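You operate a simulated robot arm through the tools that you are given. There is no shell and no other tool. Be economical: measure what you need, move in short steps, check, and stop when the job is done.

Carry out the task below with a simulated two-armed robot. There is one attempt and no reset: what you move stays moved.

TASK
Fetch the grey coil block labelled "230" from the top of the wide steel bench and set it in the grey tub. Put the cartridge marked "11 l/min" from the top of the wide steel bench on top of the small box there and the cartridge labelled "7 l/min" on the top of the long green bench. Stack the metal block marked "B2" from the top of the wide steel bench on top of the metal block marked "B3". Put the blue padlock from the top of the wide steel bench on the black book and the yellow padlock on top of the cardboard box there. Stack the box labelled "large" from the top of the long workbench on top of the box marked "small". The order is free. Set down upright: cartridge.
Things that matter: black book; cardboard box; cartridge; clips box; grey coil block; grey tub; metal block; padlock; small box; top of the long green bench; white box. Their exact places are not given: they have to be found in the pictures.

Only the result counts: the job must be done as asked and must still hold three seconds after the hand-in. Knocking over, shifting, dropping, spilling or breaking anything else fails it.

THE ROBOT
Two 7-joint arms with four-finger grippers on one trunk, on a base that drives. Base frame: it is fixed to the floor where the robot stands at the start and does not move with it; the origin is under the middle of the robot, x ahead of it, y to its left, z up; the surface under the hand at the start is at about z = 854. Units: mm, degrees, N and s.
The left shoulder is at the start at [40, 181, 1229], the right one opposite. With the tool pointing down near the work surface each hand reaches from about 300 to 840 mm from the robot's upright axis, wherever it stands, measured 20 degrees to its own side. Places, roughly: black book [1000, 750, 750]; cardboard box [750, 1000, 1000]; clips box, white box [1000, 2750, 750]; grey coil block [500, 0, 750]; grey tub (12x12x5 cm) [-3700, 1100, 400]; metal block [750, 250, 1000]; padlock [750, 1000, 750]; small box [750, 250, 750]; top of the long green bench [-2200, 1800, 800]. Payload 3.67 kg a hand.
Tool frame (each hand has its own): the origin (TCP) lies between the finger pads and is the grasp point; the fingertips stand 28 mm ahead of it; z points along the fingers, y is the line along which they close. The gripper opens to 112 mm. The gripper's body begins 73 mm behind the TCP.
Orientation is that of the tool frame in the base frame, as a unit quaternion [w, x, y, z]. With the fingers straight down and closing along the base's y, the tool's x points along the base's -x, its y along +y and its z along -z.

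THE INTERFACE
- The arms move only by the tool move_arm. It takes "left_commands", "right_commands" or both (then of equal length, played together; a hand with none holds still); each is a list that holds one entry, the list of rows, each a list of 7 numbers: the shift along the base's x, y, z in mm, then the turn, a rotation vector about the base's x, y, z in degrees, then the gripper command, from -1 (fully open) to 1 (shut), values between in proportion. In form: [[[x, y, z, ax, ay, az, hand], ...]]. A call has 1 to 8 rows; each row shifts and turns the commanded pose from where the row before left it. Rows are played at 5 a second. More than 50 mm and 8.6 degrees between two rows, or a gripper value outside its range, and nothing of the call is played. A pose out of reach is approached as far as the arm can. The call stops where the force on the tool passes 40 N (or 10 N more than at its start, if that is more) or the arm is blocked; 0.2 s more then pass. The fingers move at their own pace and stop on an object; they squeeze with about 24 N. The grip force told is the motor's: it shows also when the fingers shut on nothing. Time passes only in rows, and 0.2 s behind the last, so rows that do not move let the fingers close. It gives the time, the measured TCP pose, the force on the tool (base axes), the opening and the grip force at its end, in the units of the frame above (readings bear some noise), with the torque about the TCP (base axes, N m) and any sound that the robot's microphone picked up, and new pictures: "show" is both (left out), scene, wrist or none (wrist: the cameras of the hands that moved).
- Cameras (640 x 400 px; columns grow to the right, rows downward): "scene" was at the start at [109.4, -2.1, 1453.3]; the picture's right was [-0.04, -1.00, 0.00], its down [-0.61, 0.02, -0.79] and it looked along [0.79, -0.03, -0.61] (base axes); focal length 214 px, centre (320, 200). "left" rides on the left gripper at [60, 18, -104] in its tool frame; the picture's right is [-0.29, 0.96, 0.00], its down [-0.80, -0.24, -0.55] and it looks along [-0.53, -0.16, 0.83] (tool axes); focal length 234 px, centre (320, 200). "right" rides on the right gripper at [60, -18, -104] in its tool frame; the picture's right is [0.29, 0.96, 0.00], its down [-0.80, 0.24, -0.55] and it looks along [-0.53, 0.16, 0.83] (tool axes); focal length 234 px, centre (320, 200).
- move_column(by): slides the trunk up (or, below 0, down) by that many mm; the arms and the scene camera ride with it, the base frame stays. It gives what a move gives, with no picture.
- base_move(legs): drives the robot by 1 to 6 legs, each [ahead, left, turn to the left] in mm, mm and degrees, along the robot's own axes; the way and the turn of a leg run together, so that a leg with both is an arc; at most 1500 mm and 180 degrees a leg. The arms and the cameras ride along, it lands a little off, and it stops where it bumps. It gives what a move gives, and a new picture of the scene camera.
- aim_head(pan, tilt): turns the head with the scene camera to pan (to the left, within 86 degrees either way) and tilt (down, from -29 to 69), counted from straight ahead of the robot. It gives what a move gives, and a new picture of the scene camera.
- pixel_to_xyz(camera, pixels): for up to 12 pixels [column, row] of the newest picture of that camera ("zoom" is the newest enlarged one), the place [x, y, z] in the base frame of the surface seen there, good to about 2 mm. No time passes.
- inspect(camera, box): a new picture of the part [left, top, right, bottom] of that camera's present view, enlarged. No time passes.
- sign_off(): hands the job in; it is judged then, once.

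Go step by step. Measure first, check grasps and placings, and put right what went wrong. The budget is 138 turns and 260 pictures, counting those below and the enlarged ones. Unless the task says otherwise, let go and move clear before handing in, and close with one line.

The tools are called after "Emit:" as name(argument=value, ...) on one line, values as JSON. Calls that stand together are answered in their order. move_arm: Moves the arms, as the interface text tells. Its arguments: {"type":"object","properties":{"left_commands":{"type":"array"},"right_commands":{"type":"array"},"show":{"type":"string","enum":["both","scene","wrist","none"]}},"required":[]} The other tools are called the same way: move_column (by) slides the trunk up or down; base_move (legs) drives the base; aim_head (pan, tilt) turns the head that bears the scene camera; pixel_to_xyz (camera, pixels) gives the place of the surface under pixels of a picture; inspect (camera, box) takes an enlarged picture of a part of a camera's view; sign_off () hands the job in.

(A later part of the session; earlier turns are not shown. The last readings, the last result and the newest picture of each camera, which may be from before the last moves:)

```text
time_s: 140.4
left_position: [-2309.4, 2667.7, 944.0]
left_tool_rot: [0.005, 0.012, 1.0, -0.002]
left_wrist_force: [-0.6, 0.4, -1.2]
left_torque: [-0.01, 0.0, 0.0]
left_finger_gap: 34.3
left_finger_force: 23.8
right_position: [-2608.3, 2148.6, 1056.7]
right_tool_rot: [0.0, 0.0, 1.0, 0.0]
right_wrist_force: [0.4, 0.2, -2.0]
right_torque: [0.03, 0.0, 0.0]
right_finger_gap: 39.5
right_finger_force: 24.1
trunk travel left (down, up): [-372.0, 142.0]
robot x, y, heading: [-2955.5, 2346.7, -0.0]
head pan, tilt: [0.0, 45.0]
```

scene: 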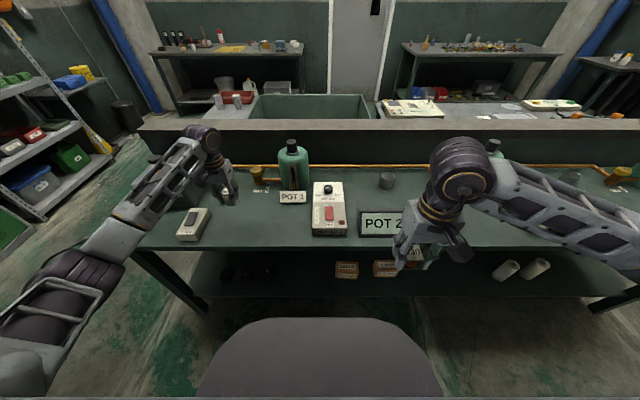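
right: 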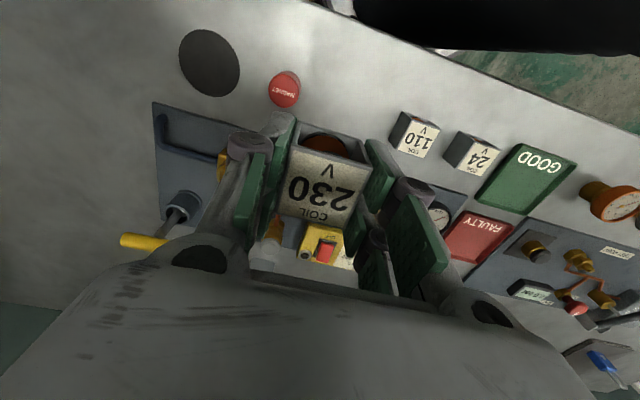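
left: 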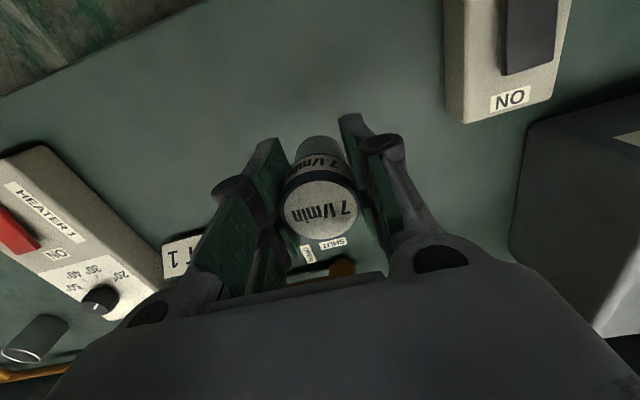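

The spot ahead is clear; shift to (-2335,2635) and lower near the top.

Emit:
move_arm(left_commands=[[[-25, -32, 0, 0, 0, 0, 1], [0, 0, -45, 0, 0, 0, 1], [0, 0, -40, 0, 0, 0, 1], [0, 0, -12, 0, 0, 0, 1], [0, 0, 0, 0, 0, 0, 1]]], show="wrist")

Emit:
move_arm(left_commands=[[[0, 0, -3, 0, 0, 0, 1], [0, 0, -2, 0, 0, 0, 1], [0, 0, -1, 0, 0, 0, 1], [0, 0, -1, 0, 0, 0, 1], [0, 0, 0, 0, 0, 0, 1]]], show="none")

```text
time_s: 141.6
left_position: [-2336.5, 2635.9, 844.5]
left_tool_rot: [0.006, 0.012, 1.0, -0.002]
left_wrist_force: [0.2, 0.1, -1.0]
left_torque: [0.01, 0.0, -0.04]
left_finger_gap: 34.3
left_finger_force: 23.6
right_position: [-2608.9, 2149.1, 1056.9]
right_tool_rot: [0.002, 0.0, 1.0, 0.0]
right_wrist_force: [0.1, 0.2, -2.3]
right_torque: [0.01, -0.04, 0.01]
right_finger_gap: 40.1
right_finger_force: 24.0
trunk travel left (down, up): [-372.0, 142.0]
robot x, y, heading: [-2955.8, 2354.4, -0.3]
head pan, tilt: [0.0, 45.0]
```

left: 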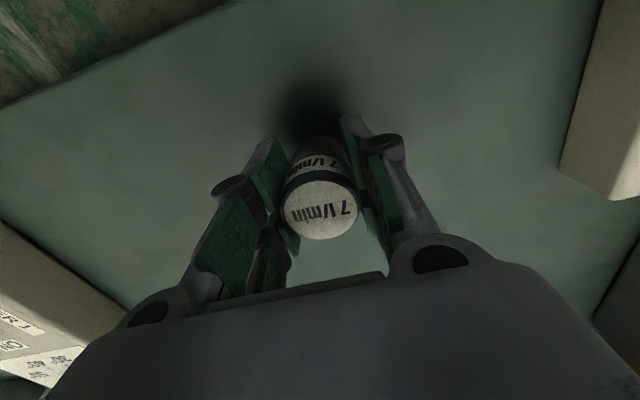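

```text
time_s: 142.8
left_position: [-2337.6, 2636.7, 840.3]
left_tool_rot: [0.006, 0.014, 1.0, -0.002]
left_wrist_force: [0.0, -0.1, -1.9]
left_torque: [-0.01, 0.01, 0.0]
left_finger_gap: 34.3
left_finger_force: 23.8
right_position: [-2608.2, 2148.5, 1057.8]
right_tool_rot: [0.001, 0.0, 1.0, -0.001]
right_wrist_force: [0.6, 0.2, -1.6]
right_torque: [-0.02, 0.01, 0.0]
right_finger_gap: 39.6
right_finger_force: 24.4
trunk travel left (down, up): [-372.0, 142.0]
robot x, y, heading: [-2956.5, 2343.2, -0.0]
head pan, tilt: [0.0, 45.0]
```

No contact yet at 840; continue lower in 1 mm steps.

Emit:
move_arm(left_commands=[[[0, 0, -1, 0, 0, 0, 1], [0, 0, -1, 0, 0, 0, 1], [0, 0, 0, 0, 0, 0, 1]]], show="none")

```text
time_s: 143.6
left_position: [-2335.8, 2636.4, 840.5]
left_tool_rot: [0.005, 0.012, 1.0, -0.002]
left_wrist_force: [0.6, 1.6, 2.9]
left_torque: [0.12, -0.04, 0.0]
left_finger_gap: 33.9
left_finger_force: 23.5
right_position: [-2607.7, 2146.0, 1057.6]
right_tool_rot: [0.001, 0.0, 1.0, 0.001]
right_wrist_force: [0.1, -0.6, -2.1]
right_torque: [-0.02, 0.02, -0.02]
right_finger_gap: 39.7
right_finger_force: 23.7
trunk travel left (down, up): [-372.0, 142.0]
robot x, y, heading: [-2953.9, 2349.2, -0.0]
head pan, tilt: [0.0, 45.0]
```

Contact (+3 N). Release, rise and retract.

Emit:
move_arm(left_commands=[[[0, 0, 0, 0, 0, 0, 0.3], [0, 0, 0, 0, 0, 0, 0], [0, 0, 0, 0, 0, 0, -0.2], [0, 0, 40, 0, 0, 0, -0.2], [0, 0, 45, 0, 0, 0, -0.5], [0, 0, 45, 0, 0, 0, -1], [-40, 0, 30, 0, 0, 0, -1], [-45, 0, 0, 0, 0, 0, -1]]], show="scene")

Emit:
inspect(camera="left", box=[0, 0, 640, 400])

```text
time_s: 145.4
left_position: [-2422.9, 2633.4, 997.2]
left_tool_rot: [0.005, 0.013, 1.0, -0.002]
left_wrist_force: [-0.5, 0.1, 0.4]
left_torque: [0.01, -0.03, 0.01]
left_finger_gap: 112.2
left_finger_force: 0.1
right_position: [-2609.3, 2148.5, 1057.9]
right_tool_rot: [0.0, 0.0, 1.0, 0.0]
right_wrist_force: [-0.2, 0.2, -1.1]
right_torque: [-0.01, -0.01, -0.01]
right_finger_gap: 39.8
right_finger_force: 24.3
trunk travel left (down, up): [-372.0, 142.0]
robot x, y, heading: [-2952.6, 2347.1, -0.2]
head pan, tilt: [0.0, 45.0]
```

scene: 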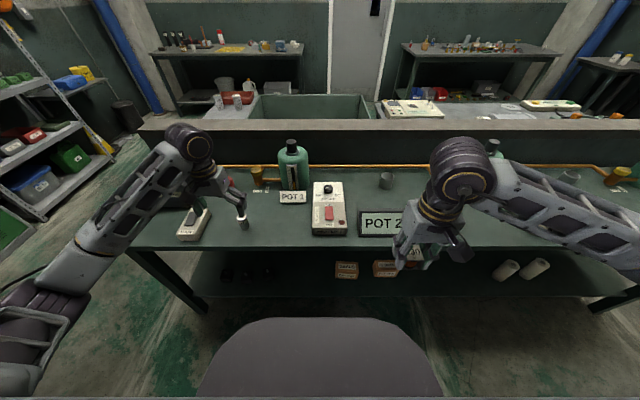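

```text
1.00 times, centred on (320, 200) of left (not enlarged: the box is as wide or as high as the picture)
```

zoom: 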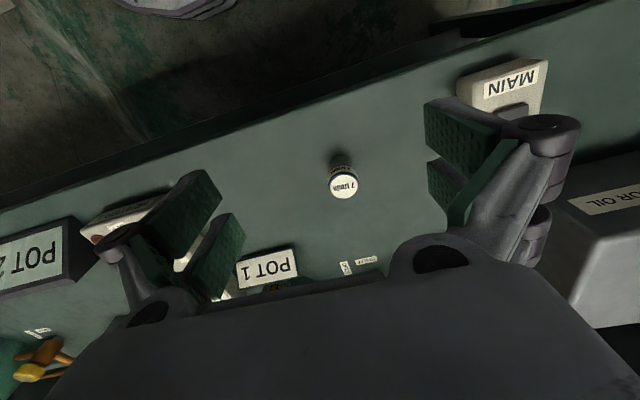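

The cartridge stands on the green bench. I retract the left hand, turn right to face -y, and go look for the tub.

Emit:
move_arm(left_commands=[[[-45, 0, 0, 0, 0, 0, -1], [-45, 0, 0, 0, 0, 0, -1], [-45, 0, 20, 0, 0, 0, -1], [-20, 0, 20, 0, 0, 0, -1]]], show="none")

Emit:
base_move(legs=[[0, 0, -90], [0, -500, 0]])

Emit:
inspect(camera="scene", box=[160, 150, 480, 350])

```text
time_s: 146.4
left_position: [-2578.7, 2635.6, 1038.0]
left_tool_rot: [0.005, 0.014, 1.0, -0.001]
left_wrist_force: [-0.1, -0.1, 0.2]
left_torque: [0.02, 0.0, 0.0]
left_finger_gap: 112.1
left_finger_force: 0.1
right_position: [-2608.9, 2146.4, 1057.9]
right_tool_rot: [0.001, 0.0, 1.0, -0.001]
right_wrist_force: [-0.1, 0.6, -1.3]
right_torque: [0.0, -0.02, -0.04]
right_finger_gap: 39.5
right_finger_force: 24.2
trunk travel left (down, up): [-372.0, 142.0]
robot x, y, heading: [-2954.8, 2345.6, 0.0]
head pan, tilt: [0.0, 45.0]
```

```text
time_s: 153.6
left_position: [-3157.5, 1966.3, 1037.5]
left_tool_rot: [0.003, 0.709, 0.705, -0.004]
left_wrist_force: [-0.8, -0.2, 0.5]
left_torque: [-0.05, 0.04, -0.02]
left_finger_gap: 111.8
left_finger_force: 0.0
right_position: [-3644.5, 1987.7, 1058.8]
right_tool_rot: [0.001, 0.7, 0.714, 0.0]
right_wrist_force: [0.1, -0.6, -1.5]
right_torque: [0.01, -0.03, -0.01]
right_finger_gap: 39.8
right_finger_force: 24.6
trunk travel left (down, up): [-372.0, 142.0]
robot x, y, heading: [-3454.9, 2340.6, -89.0]
head pan, tilt: [0.0, 45.0]
```

scene: 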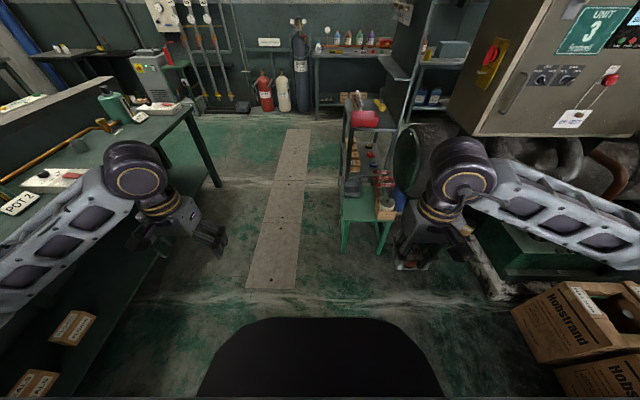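

```text
2.00 times, centred on (320, 250) of scene
```

zoom: 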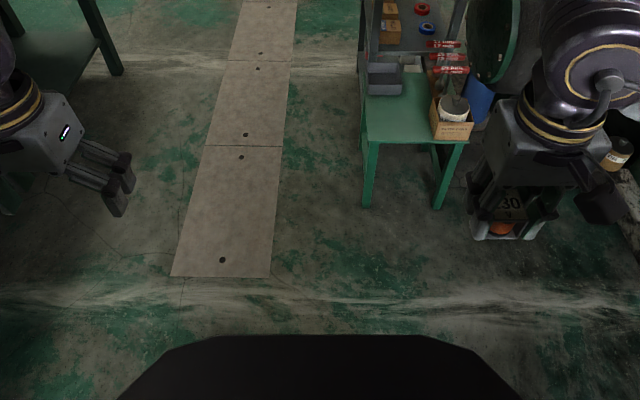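

The grey tub is at zoom (385,78) on the small green table. Measure it and the table.

Emit:
pixel_to_xyz(camera="zoom", pixels=[[385, 85], [370, 68], [402, 68], [370, 92], [402, 92], [385, 70], [412, 62], [400, 120], [370, 138], [465, 138], [445, 100], [440, 60]])

Emit:
inspect(camera="scene", box=[310, 80, 438, 260])

```text
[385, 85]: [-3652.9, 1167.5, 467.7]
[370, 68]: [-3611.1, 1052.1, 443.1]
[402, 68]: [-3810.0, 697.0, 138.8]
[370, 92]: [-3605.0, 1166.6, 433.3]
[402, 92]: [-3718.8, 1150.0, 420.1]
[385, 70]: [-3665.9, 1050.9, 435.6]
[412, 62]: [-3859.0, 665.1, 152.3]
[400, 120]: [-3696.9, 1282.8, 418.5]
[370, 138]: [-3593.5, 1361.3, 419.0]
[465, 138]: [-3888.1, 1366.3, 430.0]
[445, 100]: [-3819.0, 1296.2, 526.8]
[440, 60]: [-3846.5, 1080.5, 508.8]
```

```text
2.22 times, centred on (374, 170) of scene
```

zoom: 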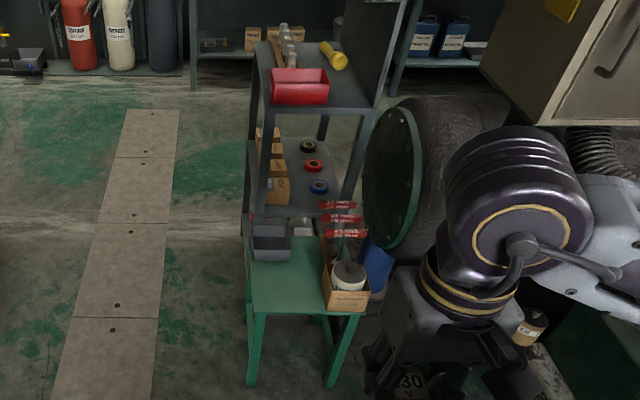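

Tub: x -3720…-3600, y 1050…1167, rim z≈468, on a table at z 419. I drive forward ~640 to y≈1700 and lower the trunk 365.

Emit:
base_move(legs=[[635, 0, -1]])

Emit:
move_column(by=-365)

Emit:
aim_head(pan=-15, tilt=45)

```text
time_s: 157.2
left_position: [-3162.6, 1336.4, 1038.5]
left_tool_rot: [0.003, 0.716, 0.698, -0.005]
left_wrist_force: [0.5, 0.3, -0.3]
left_torque: [-0.03, 0.03, -0.01]
left_finger_gap: 112.1
left_finger_force: 0.1
right_position: [-3648.9, 1367.7, 1057.3]
right_tool_rot: [0.001, 0.708, 0.706, -0.001]
right_wrist_force: [0.7, 0.5, -1.6]
right_torque: [-0.02, -0.02, -0.01]
right_finger_gap: 39.7
right_finger_force: 24.2
trunk travel left (down, up): [-372.0, 142.0]
robot x, y, heading: [-3447.8, 1715.3, -90.3]
head pan, tilt: [0.0, 45.0]
```

scene: 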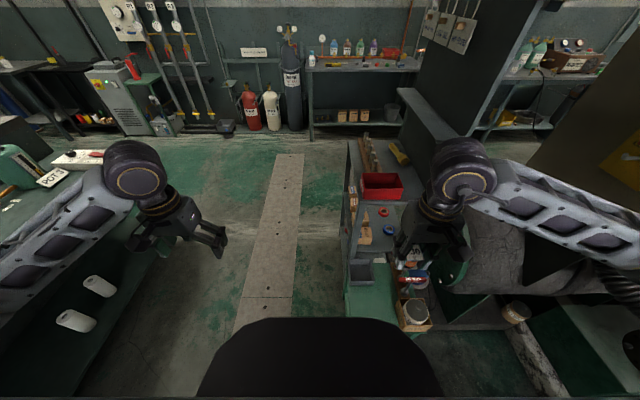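

```text
time_s: 160.7
left_position: [-3160.7, 1335.4, 674.4]
left_tool_rot: [0.003, 0.716, 0.698, -0.005]
left_wrist_force: [0.3, 0.0, 0.4]
left_torque: [0.0, -0.02, 0.0]
left_finger_gap: 112.2
left_finger_force: 0.1
right_position: [-3647.6, 1367.3, 693.2]
right_tool_rot: [0.0, 0.708, 0.706, -0.001]
right_wrist_force: [0.4, -0.4, -2.4]
right_torque: [-0.01, 0.01, -0.03]
right_finger_gap: 39.5
right_finger_force: 23.8
trunk travel left (down, up): [-7.0, 507.0]
robot x, y, heading: [-3447.5, 1717.1, -89.9]
head pan, tilt: [0.0, 45.0]
```

```text
time_s: 161.5
left_position: [-3160.3, 1335.8, 673.9]
left_tool_rot: [0.002, 0.716, 0.698, -0.005]
left_wrist_force: [0.9, -0.6, -0.4]
left_torque: [-0.03, 0.01, -0.02]
left_finger_gap: 111.8
left_finger_force: 0.1
right_position: [-3646.7, 1368.1, 694.6]
right_tool_rot: [0.001, 0.707, 0.707, -0.001]
right_wrist_force: [-0.3, 0.2, -1.7]
right_torque: [0.02, 0.04, -0.03]
right_finger_gap: 39.7
right_finger_force: 23.5
trunk travel left (down, up): [-7.0, 507.0]
robot x, y, heading: [-3450.9, 1712.1, -90.0]
head pan, tilt: [-15.0, 45.0]
```

scene: 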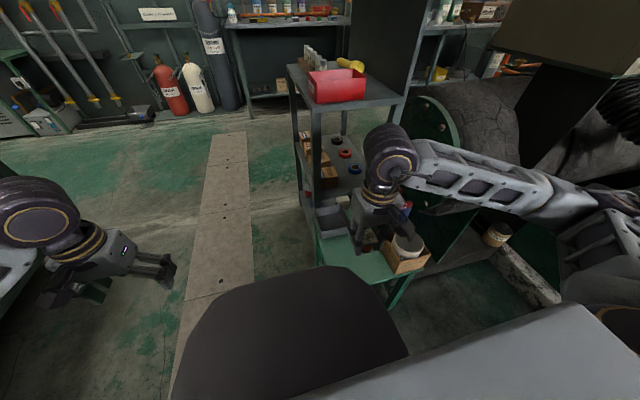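

The shelf with the red bin stands right behind the tub; I check its front plane and heights, and the tub from the wrist camera.

Emit:
inspect(camera="scene", box=[270, 60, 430, 300])

Emit:
inspect(camera="right", box=[0, 0, 640, 400])

Emit:
pixel_to_xyz(camera="scene", pixels=[[316, 112], [395, 100], [340, 100], [312, 185], [320, 190], [340, 172], [330, 222], [345, 232], [320, 225], [345, 205]])

```text
1.67 times, centred on (350, 180) of scene
```

zoom: 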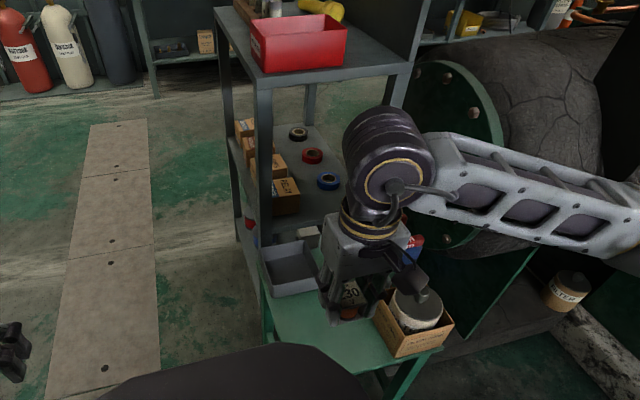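

```text
1.00 times, centred on (320, 200) of right (not enlarged: the box is as wide or as high as the picture)
```

zoom: 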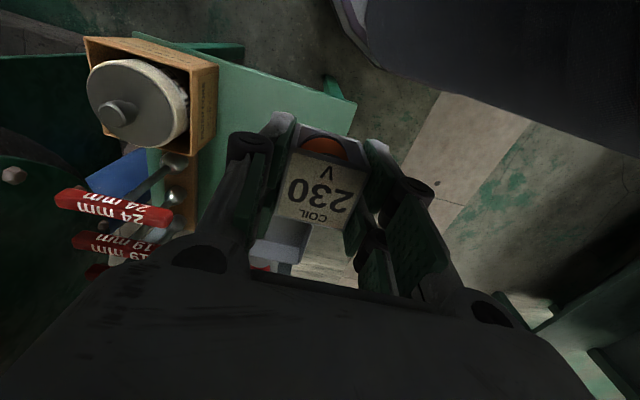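

```text
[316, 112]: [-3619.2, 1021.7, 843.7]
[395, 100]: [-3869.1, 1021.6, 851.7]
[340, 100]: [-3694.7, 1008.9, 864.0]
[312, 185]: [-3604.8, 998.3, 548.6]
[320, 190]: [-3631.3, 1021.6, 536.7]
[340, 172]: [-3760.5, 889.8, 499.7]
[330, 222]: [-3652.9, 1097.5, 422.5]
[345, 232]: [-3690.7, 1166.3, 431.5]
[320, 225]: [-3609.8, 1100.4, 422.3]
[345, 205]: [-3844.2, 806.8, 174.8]
```

Shelf front is y≈1022 (up to z 850); the tub floor is z≈422. I'll place at (-3660,1125), keeping the wrist clear of the shelf. Move there at height first.

Emit:
move_arm(right_commands=[[[-3, -45, 0, 0, 0, 0, 1], [-3, -45, 0, 0, 0, 0, 1], [-3, -45, 0, 0, 0, 0, 1], [-3, -45, 0, 0, 0, 0, 1], [-1, -45, 0, 0, 0, 0, 1], [0, -18, 0, 0, 0, 0, 1], [0, 0, 0, 0, 0, 0, 1]]], show="both")

```text
time_s: 163.1
left_position: [-3161.7, 1334.7, 673.7]
left_tool_rot: [0.002, 0.717, 0.697, -0.005]
left_wrist_force: [-0.2, -0.3, -0.1]
left_torque: [-0.02, 0.0, 0.05]
left_finger_gap: 111.9
left_finger_force: 0.0
right_position: [-3658.8, 1123.3, 692.4]
right_tool_rot: [0.001, 0.708, 0.706, -0.001]
right_wrist_force: [-0.8, 0.6, -1.4]
right_torque: [0.01, -0.01, 0.02]
right_finger_gap: 39.6
right_finger_force: 23.8
trunk travel left (down, up): [-7.0, 507.0]
robot x, y, heading: [-3447.5, 1714.3, -89.9]
head pan, tilt: [-15.0, 45.0]
```

scene: 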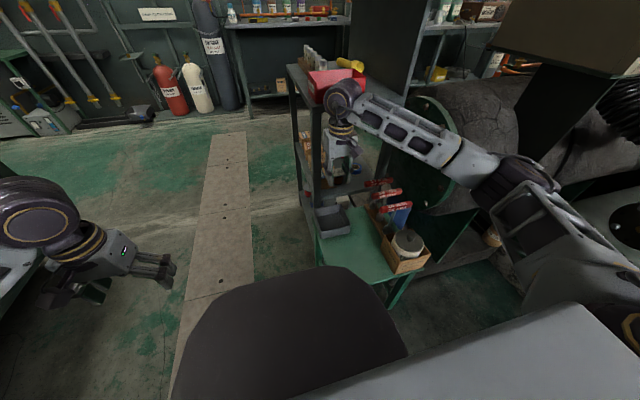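
right: 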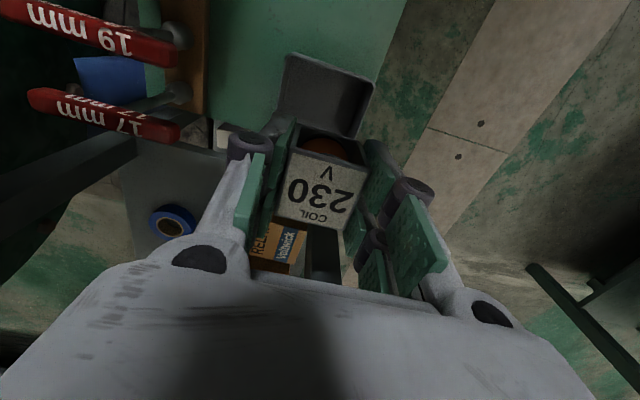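

The tub is now fully visible at (333,222); measure it precisely.

Emit:
inspect(camera="scene", box=[296, 185, 376, 260])

Emit:
pixel_to_xyz(camera="scene", pixels=[[316, 212], [344, 206], [350, 232], [323, 238], [333, 222], [328, 230], [343, 227], [340, 103]])

```text
5.33 times, centred on (336, 222) of scene
```

zoom: 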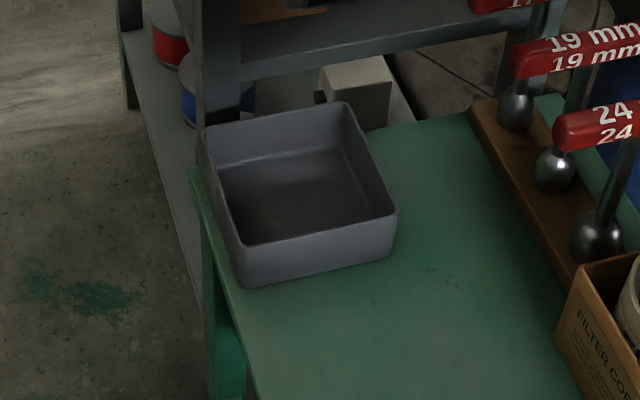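

```text
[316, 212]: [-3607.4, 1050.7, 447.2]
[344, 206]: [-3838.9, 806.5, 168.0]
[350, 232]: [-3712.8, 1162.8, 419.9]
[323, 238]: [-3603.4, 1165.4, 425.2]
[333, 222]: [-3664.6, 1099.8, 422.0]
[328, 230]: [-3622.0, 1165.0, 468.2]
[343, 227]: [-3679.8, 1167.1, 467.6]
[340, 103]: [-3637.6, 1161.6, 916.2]
```

Check the right and back rims with the zoom.

Emit:
pixel_to_xyz(camera="zoom", pixels=[[393, 213], [347, 106], [204, 130], [244, 248], [340, 105], [300, 190], [380, 200]])

```text
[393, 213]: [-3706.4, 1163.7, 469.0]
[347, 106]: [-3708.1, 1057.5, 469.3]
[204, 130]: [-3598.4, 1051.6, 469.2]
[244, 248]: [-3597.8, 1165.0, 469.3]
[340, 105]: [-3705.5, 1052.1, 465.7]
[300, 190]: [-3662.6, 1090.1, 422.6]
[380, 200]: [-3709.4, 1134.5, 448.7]
```

Tub centre (-3653,1108). Shift +5 x and lower into it, to ~9 mm above the floor.

Emit:
move_arm(right_commands=[[[3, 0, -40, 0, 0, 0, 1], [2.5, 0, -45, 0, 0, 0, 1], [0, 0, -45, 0, 0, 0, 1], [0, 0, -35, 0, 0, 0, 1], [0, 0, 0, 0, 0, 0, 1]]], show="both")

```text
time_s: 164.3
left_position: [-3162.0, 1336.1, 674.5]
left_tool_rot: [0.002, 0.716, 0.698, -0.005]
left_wrist_force: [-0.4, -0.7, -0.4]
left_torque: [0.0, 0.01, -0.04]
left_finger_gap: 111.9
left_finger_force: 0.1
right_position: [-3655.3, 1124.0, 529.1]
right_tool_rot: [0.0, 0.707, 0.707, 0.0]
right_wrist_force: [0.1, -0.1, -2.2]
right_torque: [0.0, 0.01, -0.01]
right_finger_gap: 39.6
right_finger_force: 24.6
trunk travel left (down, up): [-7.0, 507.0]
robot x, y, heading: [-3450.8, 1715.6, -90.3]
head pan, tilt: [-15.0, 45.0]
```

scene: 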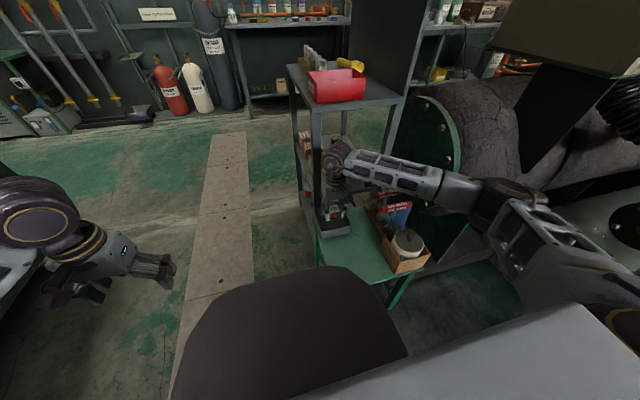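
right: 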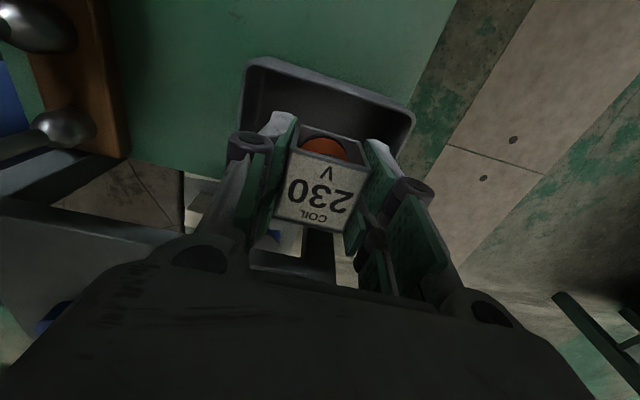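

Coil is over the tub. Lower 60 then in small steps to the floor.

Emit:
move_arm(right_commands=[[[0, 0, -30, 0, 0, 0, 1], [0, 0, -30, 0, 0, 0, 1], [0, 0, 0, 0, 0, 0, 1], [0, 0, -4, 0, 0, 0, 1], [0, 0, -3, 0, 0, 0, 1], [0, 0, -1.5, 0, 0, 0, 1], [0, 0, 0, 0, 0, 0, 1]]], show="wrist")

```text
time_s: 165.9
left_position: [-3161.5, 1336.3, 673.8]
left_tool_rot: [0.002, 0.716, 0.698, -0.004]
left_wrist_force: [0.0, 0.0, -0.1]
left_torque: [-0.03, -0.02, 0.03]
left_finger_gap: 112.0
left_finger_force: 0.0
right_position: [-3655.6, 1125.8, 459.6]
right_tool_rot: [0.0, 0.708, 0.706, 0.0]
right_wrist_force: [0.3, 0.6, -1.7]
right_torque: [-0.02, 0.01, 0.02]
right_finger_gap: 39.9
right_finger_force: 24.0
trunk travel left (down, up): [-7.0, 507.0]
robot x, y, heading: [-3447.9, 1716.8, -90.5]
head pan, tilt: [-15.0, 45.0]
```

right: 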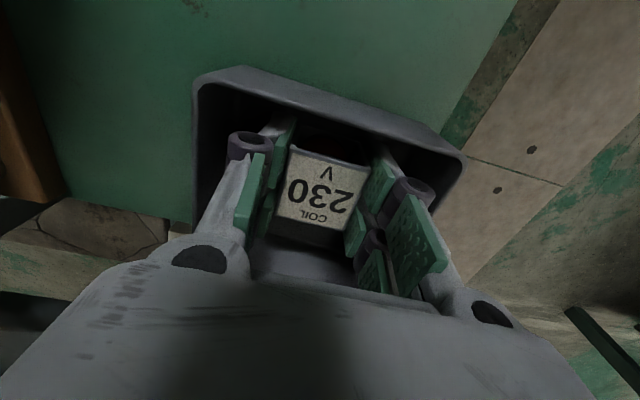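

Inside the tub, just above the floor. Two more mm, release to 56 mm only, rise straight.

Emit:
move_arm(right_commands=[[[0, 0, -1, 0, 0, 0, 1], [0, 0, -1, 0, 0, 0, 1], [0, 0, 0, 0, 0, 0, 0.15], [0, 0, 0, 0, 0, 0, 0.1], [0, 0, 0, 0, 0, 0, 0.1], [0, 0, 40, 0, 0, 0, 0.1], [0, 0, 45, 0, 0, 0, 0.1], [0, 0, 45, 0, 0, 0, 0.1]]], show="wrist")

```text
time_s: 167.7
left_position: [-3161.1, 1335.9, 673.4]
left_tool_rot: [0.002, 0.716, 0.698, -0.006]
left_wrist_force: [0.0, 0.3, -0.3]
left_torque: [-0.03, 0.0, 0.0]
left_finger_gap: 111.9
left_finger_force: 0.1
right_position: [-3654.5, 1127.1, 589.5]
right_tool_rot: [0.0, 0.708, 0.706, 0.0]
right_wrist_force: [0.5, -0.3, -0.5]
right_torque: [-0.02, 0.0, -0.01]
right_finger_gap: 50.6
right_finger_force: 0.0
trunk travel left (down, up): [-7.0, 507.0]
robot x, y, heading: [-3449.9, 1713.5, -90.3]
head pan, tilt: [-15.0, 45.0]
```

right: 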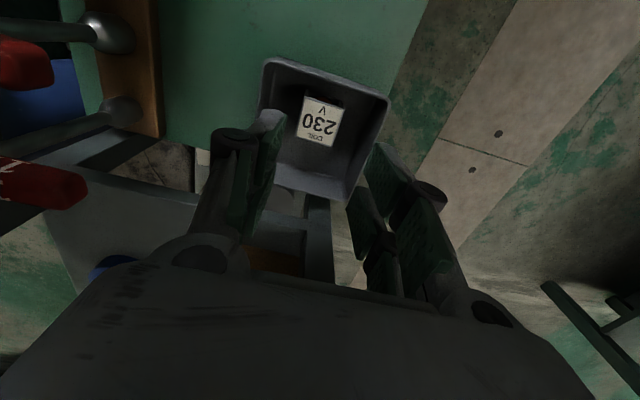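

The coil lies in the tub. Rise, pull the hand back, then raise the trunk.

Emit:
move_arm(right_commands=[[[0, 0, 45, 0, 0, 0, 0.1], [0, 0, 45, 0, 0, 0, 0.1], [0, 45, 10, 0, 0, 0, -1], [0, 45, 0, 0, 0, 0, -1], [2, 45, 0, 0, 0, 0, -1], [3, 45, 0, 0, 0, 0, -1], [3, 45, 0, 0, 0, 0, -1]]], show="none")

Emit:
move_column(by=400)

Emit:
base_move(legs=[[-700, 0, 0], [0, 500, 0], [0, 0, 180]])

```text
time_s: 169.3
left_position: [-3160.0, 1336.3, 675.8]
left_tool_rot: [0.002, 0.716, 0.698, -0.005]
left_wrist_force: [0.2, 0.9, 0.5]
left_torque: [0.01, 0.02, 0.01]
left_finger_gap: 111.8
left_finger_force: 0.1
right_position: [-3649.1, 1351.7, 685.9]
right_tool_rot: [0.001, 0.708, 0.706, 0.0]
right_wrist_force: [-0.3, -0.1, 0.2]
right_torque: [-0.02, 0.01, -0.01]
right_finger_gap: 111.8
right_finger_force: 0.0
trunk travel left (down, up): [-7.0, 507.0]
robot x, y, heading: [-3452.0, 1715.2, -90.4]
head pan, tilt: [-15.0, 45.0]
```

```text
time_s: 173.1
left_position: [-3160.6, 1335.4, 1072.2]
left_tool_rot: [0.002, 0.716, 0.698, -0.005]
left_wrist_force: [0.2, 0.8, -0.5]
left_torque: [-0.03, -0.01, 0.0]
left_finger_gap: 112.1
left_finger_force: 0.1
right_position: [-3647.9, 1351.0, 1084.9]
right_tool_rot: [0.001, 0.707, 0.707, 0.0]
right_wrist_force: [0.8, -0.7, 0.3]
right_torque: [0.01, -0.01, 0.0]
right_finger_gap: 112.1
right_finger_force: 0.0
trunk travel left (down, up): [-407.0, 107.0]
robot x, y, heading: [-3451.7, 1712.1, -90.1]
head pan, tilt: [-15.0, 45.0]
```

```text
time_s: 187.9
left_position: [-3232.3, 2795.6, 1073.1]
left_tool_rot: [0.005, -0.703, 0.711, 0.003]
left_wrist_force: [-0.2, 0.2, 0.1]
left_torque: [0.01, 0.06, -0.03]
left_finger_gap: 111.7
left_finger_force: 0.0
right_position: [-2744.7, 2789.5, 1085.1]
right_tool_rot: [0.0, 0.712, -0.702, 0.0]
right_wrist_force: [0.4, -0.7, 0.3]
right_torque: [0.01, -0.01, 0.01]
right_finger_gap: 112.0
right_finger_force: 0.0
trunk travel left (down, up): [-407.0, 107.0]
robot x, y, heading: [-2939.2, 2420.3, 90.8]
head pan, tilt: [-15.0, 45.0]
```

scene: 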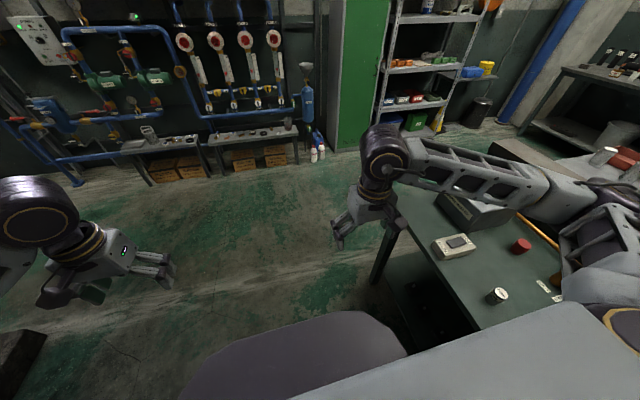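

7 l/min still stands. Now back around the partition towards the long workbench, stopping at about (-390,2400) facing +x.

Emit:
base_move(legs=[[1300, 0, -0.8], [0, -1500, 0], [0, -1050, 0], [-1320, 0, 0], [0, 0, -90]])

Emit:
aim_head(pan=10, tilt=25)

```text
time_s: 217.8
left_position: [-18.7, 2780.1, 1072.9]
left_tool_rot: [0.005, -0.009, 1.0, -0.001]
left_wrist_force: [0.1, 0.4, 0.9]
left_torque: [-0.01, 0.03, 0.0]
left_finger_gap: 112.0
left_finger_force: 0.0
right_position: [-11.8, 2293.1, 1085.1]
right_tool_rot: [0.001, -0.022, 1.0, 0.001]
right_wrist_force: [0.0, 0.5, 0.4]
right_torque: [-0.03, 0.03, 0.02]
right_finger_gap: 112.0
right_finger_force: 0.1
trunk travel left (down, up): [-407.0, 107.0]
robot x, y, heading: [-382.4, 2474.1, 2.8]
head pan, tilt: [-15.0, 45.0]
```

scene: 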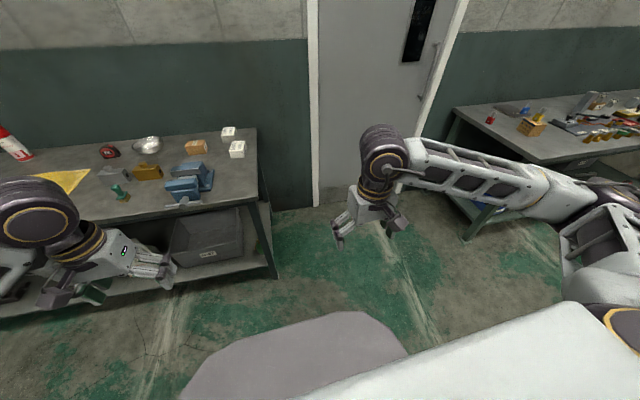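

```text
time_s: 218.6
left_position: [-19.6, 2780.5, 1072.7]
left_tool_rot: [0.006, -0.009, 1.0, -0.002]
left_wrist_force: [-0.5, -0.2, 0.0]
left_torque: [0.01, -0.01, -0.02]
left_finger_gap: 111.9
left_finger_force: 0.0
right_position: [-11.9, 2293.0, 1085.4]
right_tool_rot: [0.001, -0.022, 1.0, 0.0]
right_wrist_force: [-0.5, 0.4, 0.0]
right_torque: [-0.02, 0.0, 0.0]
right_finger_gap: 112.1
right_finger_force: 0.0
trunk travel left (down, up): [-407.0, 107.0]
robot x, y, heading: [-383.2, 2474.7, 2.4]
head pan, tilt: [10.0, 25.0]
```

scene: 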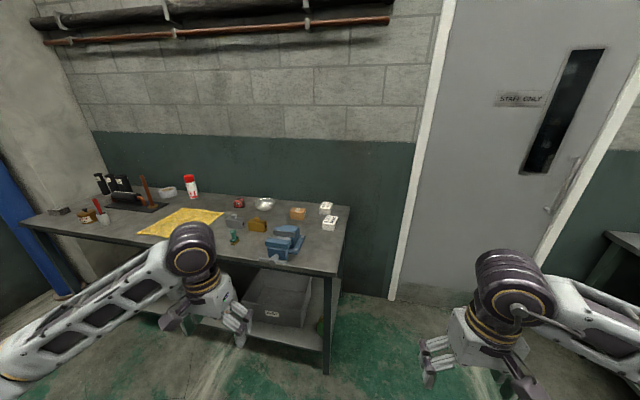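

Both white boxes are in view at (327,208) and (331,224). Measure them and the bench/vise, with a zoom.

Emit:
inspect(camera="scene", box=[230, 180, 370, 280])

Emit:
pixel_to_xyz(camera="scene", pixels=[[327, 206], [331, 219], [338, 265], [300, 272], [298, 210], [287, 232], [300, 228], [348, 207], [270, 258], [350, 300], [415, 240]])

```text
4.00 times, centred on (300, 230) of scene
```

zoom: 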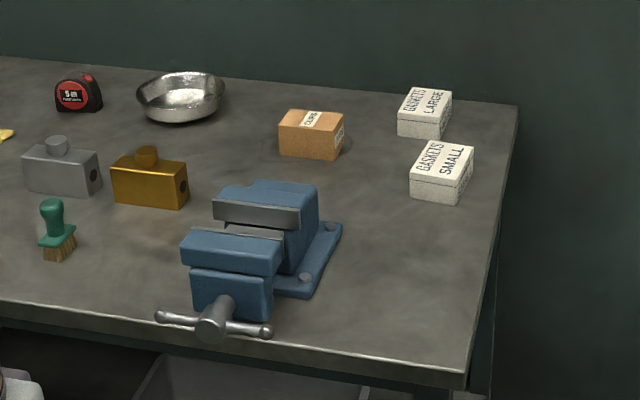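

```text
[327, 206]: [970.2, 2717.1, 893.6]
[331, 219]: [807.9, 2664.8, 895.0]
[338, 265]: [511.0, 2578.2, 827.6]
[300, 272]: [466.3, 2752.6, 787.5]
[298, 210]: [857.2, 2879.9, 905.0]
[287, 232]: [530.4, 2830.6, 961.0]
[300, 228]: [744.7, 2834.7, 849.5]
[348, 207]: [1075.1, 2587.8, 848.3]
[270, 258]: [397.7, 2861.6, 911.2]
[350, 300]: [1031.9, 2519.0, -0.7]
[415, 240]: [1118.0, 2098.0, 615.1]
```

LARGE is at (970,2717), SMALL at (808,2665), tops ≈894. I drive to (350,2260), beside the bench's end, so the left hand covers both.

Emit:
base_move(legs=[[0, -215, -2.4], [735, 0, 0]])

Emit:
aim_head(pan=35, tilt=45)

Emit:
inspect(camera="scene", box=[200, 120, 420, 260])

```text
time_s: 224.1
left_position: [735.3, 2558.8, 1073.1]
left_tool_rot: [0.005, 0.008, 1.0, -0.002]
left_wrist_force: [-0.7, -0.9, 0.5]
left_torque: [0.0, 0.02, 0.02]
left_finger_gap: 112.1
left_finger_force: 0.1
right_position: [725.7, 2070.3, 1085.0]
right_tool_rot: [0.002, -0.005, 1.0, 0.0]
right_wrist_force: [0.0, -0.1, -1.1]
right_torque: [0.0, -0.01, -0.03]
right_finger_gap: 112.1
right_finger_force: 0.1
trunk travel left (down, up): [-407.0, 107.0]
robot x, y, heading: [360.9, 2264.1, 0.5]
head pan, tilt: [10.0, 25.0]
```

scene: 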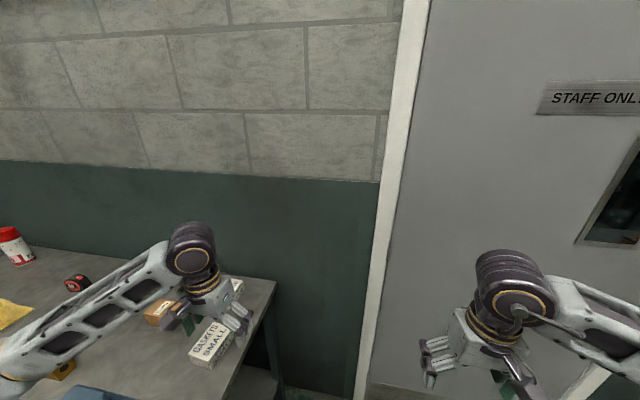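

```text
time_s: 224.9
left_position: [734.7, 2559.7, 1073.0]
left_tool_rot: [0.006, 0.009, 1.0, -0.002]
left_wrist_force: [-0.6, -0.4, -0.2]
left_torque: [-0.04, -0.01, -0.01]
left_finger_gap: 112.1
left_finger_force: 0.0
right_position: [725.6, 2070.8, 1085.3]
right_tool_rot: [0.001, -0.004, 1.0, 0.0]
right_wrist_force: [0.7, 0.7, -0.9]
right_torque: [0.0, 0.01, -0.03]
right_finger_gap: 111.6
right_finger_force: 0.1
trunk travel left (down, up): [-407.0, 107.0]
robot x, y, heading: [362.6, 2264.3, 0.3]
head pan, tilt: [35.0, 45.0]
```

scene: 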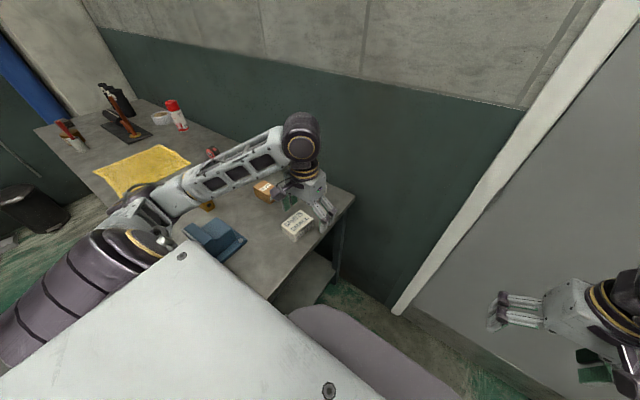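

```text
2.86 times, centred on (310, 190) of scene
```

zoom: 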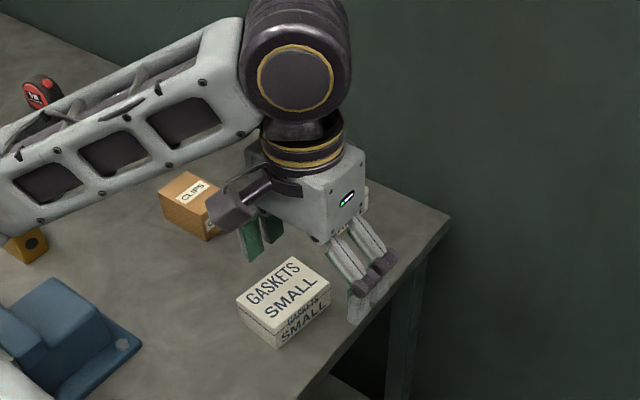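

Measure SMALL's top corners, and move the left hand forward toward LARGE for a wrist view.

Emit:
pixel_to_xyz(camera="zoom", pixels=[[242, 298], [292, 262], [326, 282], [276, 328], [284, 294]])

Emit:
move_arm(left_commands=[[[40, 25, 0, 0, 0, 0, -1], [40, 25, 0, 0, 0, 0, -1], [40, 25, 0, 0, 0, 0, -1], [40, 25, 0, 0, 0, 0, -1], [20, 25, 0, 0, 0, 0, -1], [0, 0, 0, 0, 0, 0, -1]]], show="both")

```text
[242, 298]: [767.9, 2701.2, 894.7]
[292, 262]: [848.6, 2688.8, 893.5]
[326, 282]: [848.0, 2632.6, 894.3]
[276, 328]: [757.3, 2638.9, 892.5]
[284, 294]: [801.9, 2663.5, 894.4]
```

```text
time_s: 226.3
left_position: [916.3, 2683.9, 1074.9]
left_tool_rot: [0.005, 0.009, 1.0, -0.001]
left_wrist_force: [0.0, 0.4, 0.3]
left_torque: [0.03, -0.01, 0.01]
left_finger_gap: 112.0
left_finger_force: 0.1
right_position: [726.0, 2071.3, 1084.3]
right_tool_rot: [0.001, -0.004, 1.0, 0.001]
right_wrist_force: [0.3, 0.5, 0.6]
right_torque: [0.03, -0.01, 0.02]
right_finger_gap: 112.0
right_finger_force: 0.1
trunk travel left (down, up): [-407.0, 107.0]
robot x, y, heading: [361.5, 2264.4, 0.3]
head pan, tilt: [35.0, 45.0]
```

scene: 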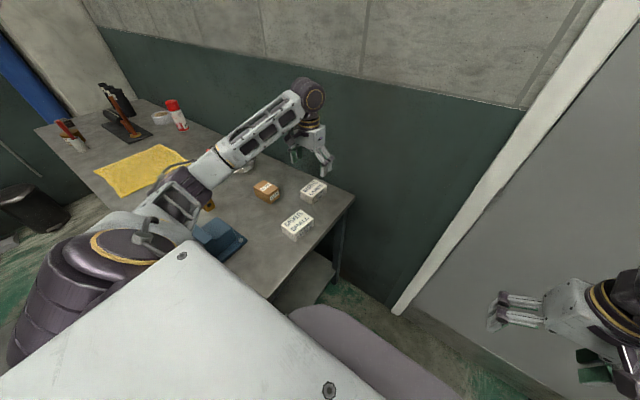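
left: 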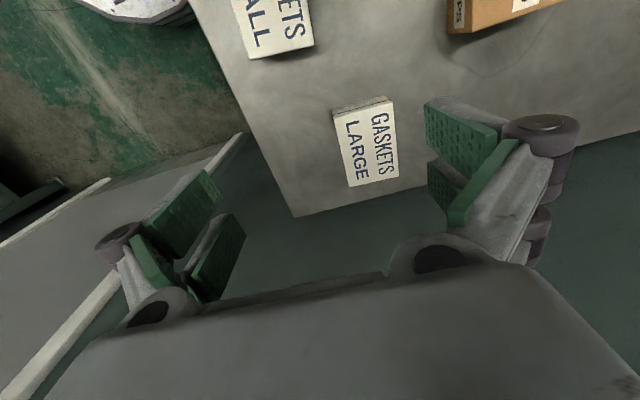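

LARGE is at (365,145) in the wrist view; zoom and measure it.

Emit:
inspect(camera="left", box=[304, 80, 432, 200])

Emit:
pixel_to_xyz(camera="left", pixels=[[337, 112], [391, 104], [397, 176], [351, 185], [366, 145], [364, 100]])

```text
3.33 times, centred on (368, 140) of left
```

zoom: 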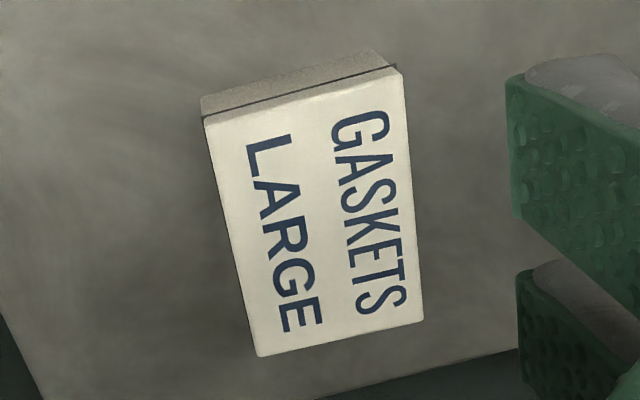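

```text
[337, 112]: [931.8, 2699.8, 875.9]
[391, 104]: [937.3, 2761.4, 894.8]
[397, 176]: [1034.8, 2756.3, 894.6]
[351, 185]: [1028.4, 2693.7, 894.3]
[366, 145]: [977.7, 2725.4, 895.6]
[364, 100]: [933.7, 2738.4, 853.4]
```

LARGE: centre (983,2727), ~96×62, yaw ≈ -3°, top 894. Move above and partway down.

Emit:
move_arm(left_commands=[[[35, 22, 0, 0, 0, -3.5, -1], [30, 21, -20, 0, 0, 0, -1], [0, 0, -45, 0, 0, 0, -1], [0, 0, -40, 0, 0, 0, -1], [0, 0, 0, 0, 0, 0, -1]]], show="wrist")

```text
time_s: 227.5
left_position: [978.7, 2725.4, 967.5]
left_tool_rot: [0.006, 0.039, 0.999, -0.002]
left_wrist_force: [0.2, -0.7, -0.3]
left_torque: [0.0, -0.04, -0.03]
left_finger_gap: 112.1
left_finger_force: 0.1
right_position: [726.5, 2070.9, 1085.0]
right_tool_rot: [0.001, -0.004, 1.0, 0.0]
right_wrist_force: [-0.6, -0.9, 0.0]
right_torque: [-0.01, -0.02, 0.0]
right_finger_gap: 111.8
right_finger_force: 0.0
trunk travel left (down, up): [-407.0, 107.0]
robot x, y, heading: [361.6, 2263.2, 0.1]
head pan, tilt: [35.0, 45.0]
```

left: 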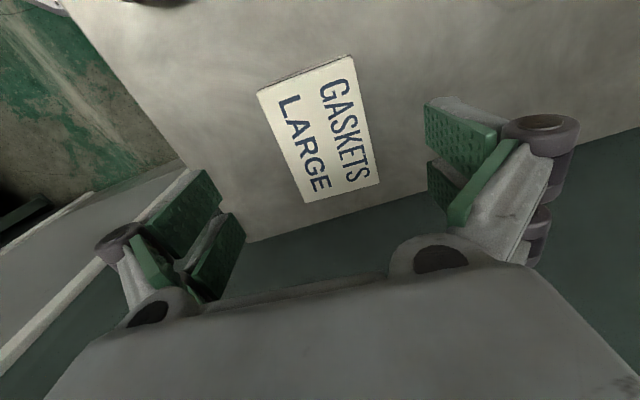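

Aligned. Descend to z≈886 and close.

Emit:
move_arm(left_commands=[[[0, 0, -40, 0, 0, 0, -1], [0, 0, -41, 0, 0, 0, -1], [0, 0, 0, 0, 0, 0, -1], [0, 0, 0, 0, 0, 0, 0.3], [0, 0, 0, 0, 0, 0, 1], [0, 0, 0, 0, 0, 0, 1], [0, 0, 0, 0, 0, 0, 1]]], show="wrist")

```text
time_s: 229.1
left_position: [981.2, 2725.1, 886.7]
left_tool_rot: [0.004, 0.038, 0.999, -0.002]
left_wrist_force: [-0.9, 0.1, 0.2]
left_torque: [0.0, 0.02, 0.03]
left_finger_gap: 69.9
left_finger_force: 24.5
right_position: [727.0, 2071.7, 1084.6]
right_tool_rot: [0.001, -0.005, 1.0, 0.0]
right_wrist_force: [0.5, -0.1, 0.4]
right_torque: [0.0, 0.02, -0.02]
right_finger_gap: 111.8
right_finger_force: 0.0
trunk travel left (down, up): [-407.0, 107.0]
robot x, y, heading: [361.9, 2266.1, 0.4]
head pan, tilt: [35.0, 45.0]
```

left: 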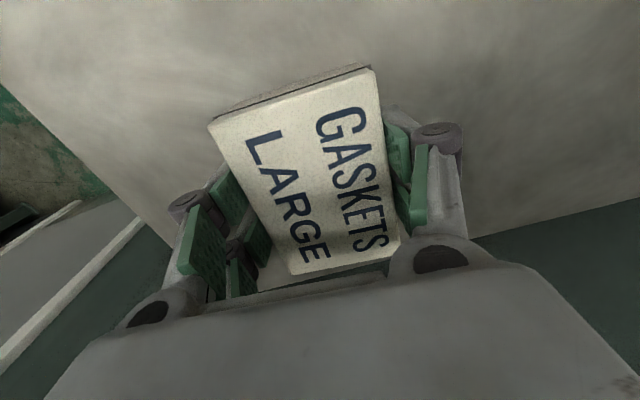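

LARGE is gripped. Lift 100 and carry above SMALL.

Emit:
move_arm(left_commands=[[[0, 0, 45, 0, 0, 0, 1], [0, 0, 45, 0, 0, 0, 1], [-20, -5, 15, 0, 0, 0, 1], [-45, -15, 0, 0, 0, 0, 1], [-45, -15, 0, 0, 0, 0, 1], [-45, -15, 0, 0, 0, 0, 1], [-23, -11, 0, 0, 0, 0, 1], [0, 0, 0, 0, 0, 0, 1]]], show="both")

Emit:
inspect(camera="scene", box=[240, 140, 368, 250])

```text
time_s: 230.9
left_position: [802.1, 2666.1, 992.5]
left_tool_rot: [0.004, 0.039, 0.999, -0.002]
left_wrist_force: [0.4, -1.3, -1.8]
left_torque: [0.01, 0.01, 0.0]
left_finger_gap: 69.7
left_finger_force: 24.1
right_position: [726.6, 2072.2, 1084.4]
right_tool_rot: [0.0, -0.004, 1.0, -0.001]
right_wrist_force: [-0.3, 0.0, 0.5]
right_torque: [-0.01, -0.01, -0.02]
right_finger_gap: 112.2
right_finger_force: 0.0
trunk travel left (down, up): [-407.0, 107.0]
robot x, y, heading: [360.2, 2267.1, 0.3]
head pan, tilt: [35.0, 45.0]
```

scene: 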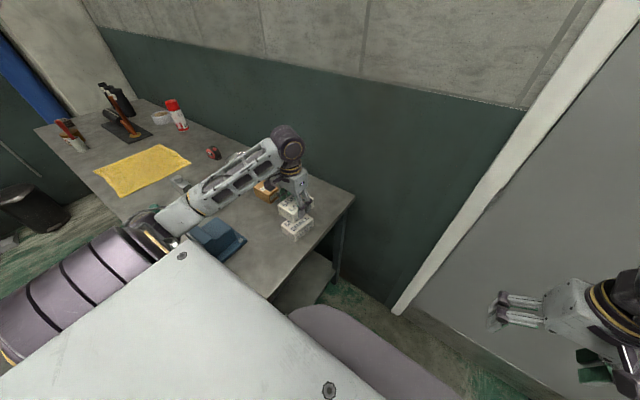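
left: 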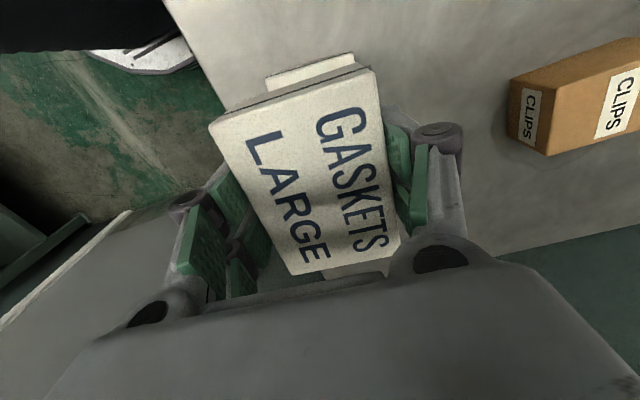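

```text
3.64 times, centred on (304, 195) of scene
```

zoom: 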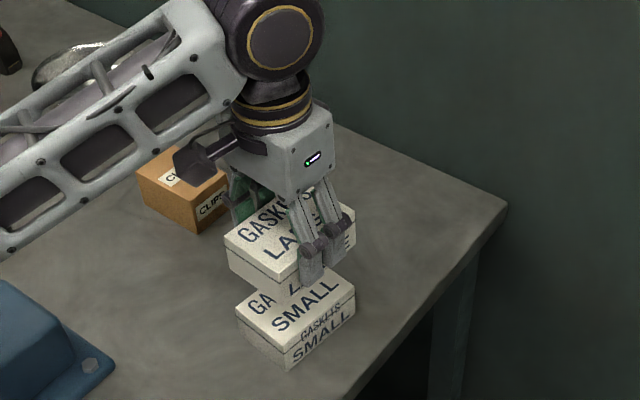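

Aligned above SMALL. Lower to ~7 mm, then gently to contact.

Emit:
move_arm(left_commands=[[[2, -1, -30, 0, 0, 0, 1], [0, 0, -25, 0, 0, 0, 1], [0, 0, 0, 0, 0, 0, 1], [0, 0, -3, 0, 0, 0, 1], [0, 0, -2, 0, 0, 0, 1], [0, 0, -1, 0, 0, 0, 1], [0, 0, -1, 0, 0, 0, 1], [0, 0, 0, 0, 0, 0, 1]]], show="wrist")

```text
time_s: 232.7
left_position: [804.5, 2663.5, 932.0]
left_tool_rot: [0.006, 0.038, 0.999, -0.001]
left_wrist_force: [0.1, 3.5, 20.2]
left_torque: [0.19, 0.12, 0.03]
left_finger_gap: 69.9
left_finger_force: 24.0
right_position: [725.3, 2070.3, 1085.5]
right_tool_rot: [0.001, -0.004, 1.0, 0.0]
right_wrist_force: [-1.2, -0.4, -0.3]
right_torque: [-0.01, -0.01, 0.04]
right_finger_gap: 111.8
right_finger_force: 0.1
trunk travel left (down, up): [-407.0, 107.0]
robot x, y, heading: [361.3, 2269.0, 0.6]
head pan, tilt: [35.0, 45.0]
```

left: 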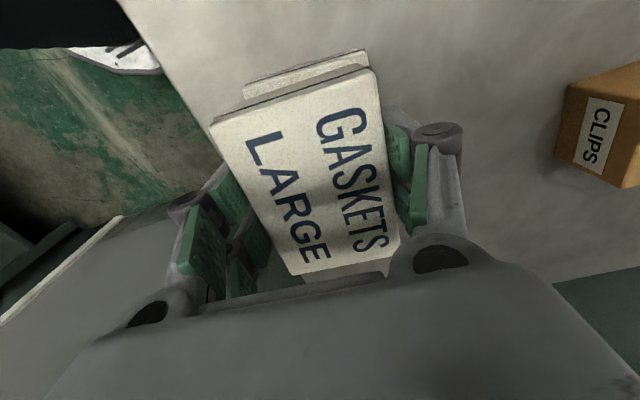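

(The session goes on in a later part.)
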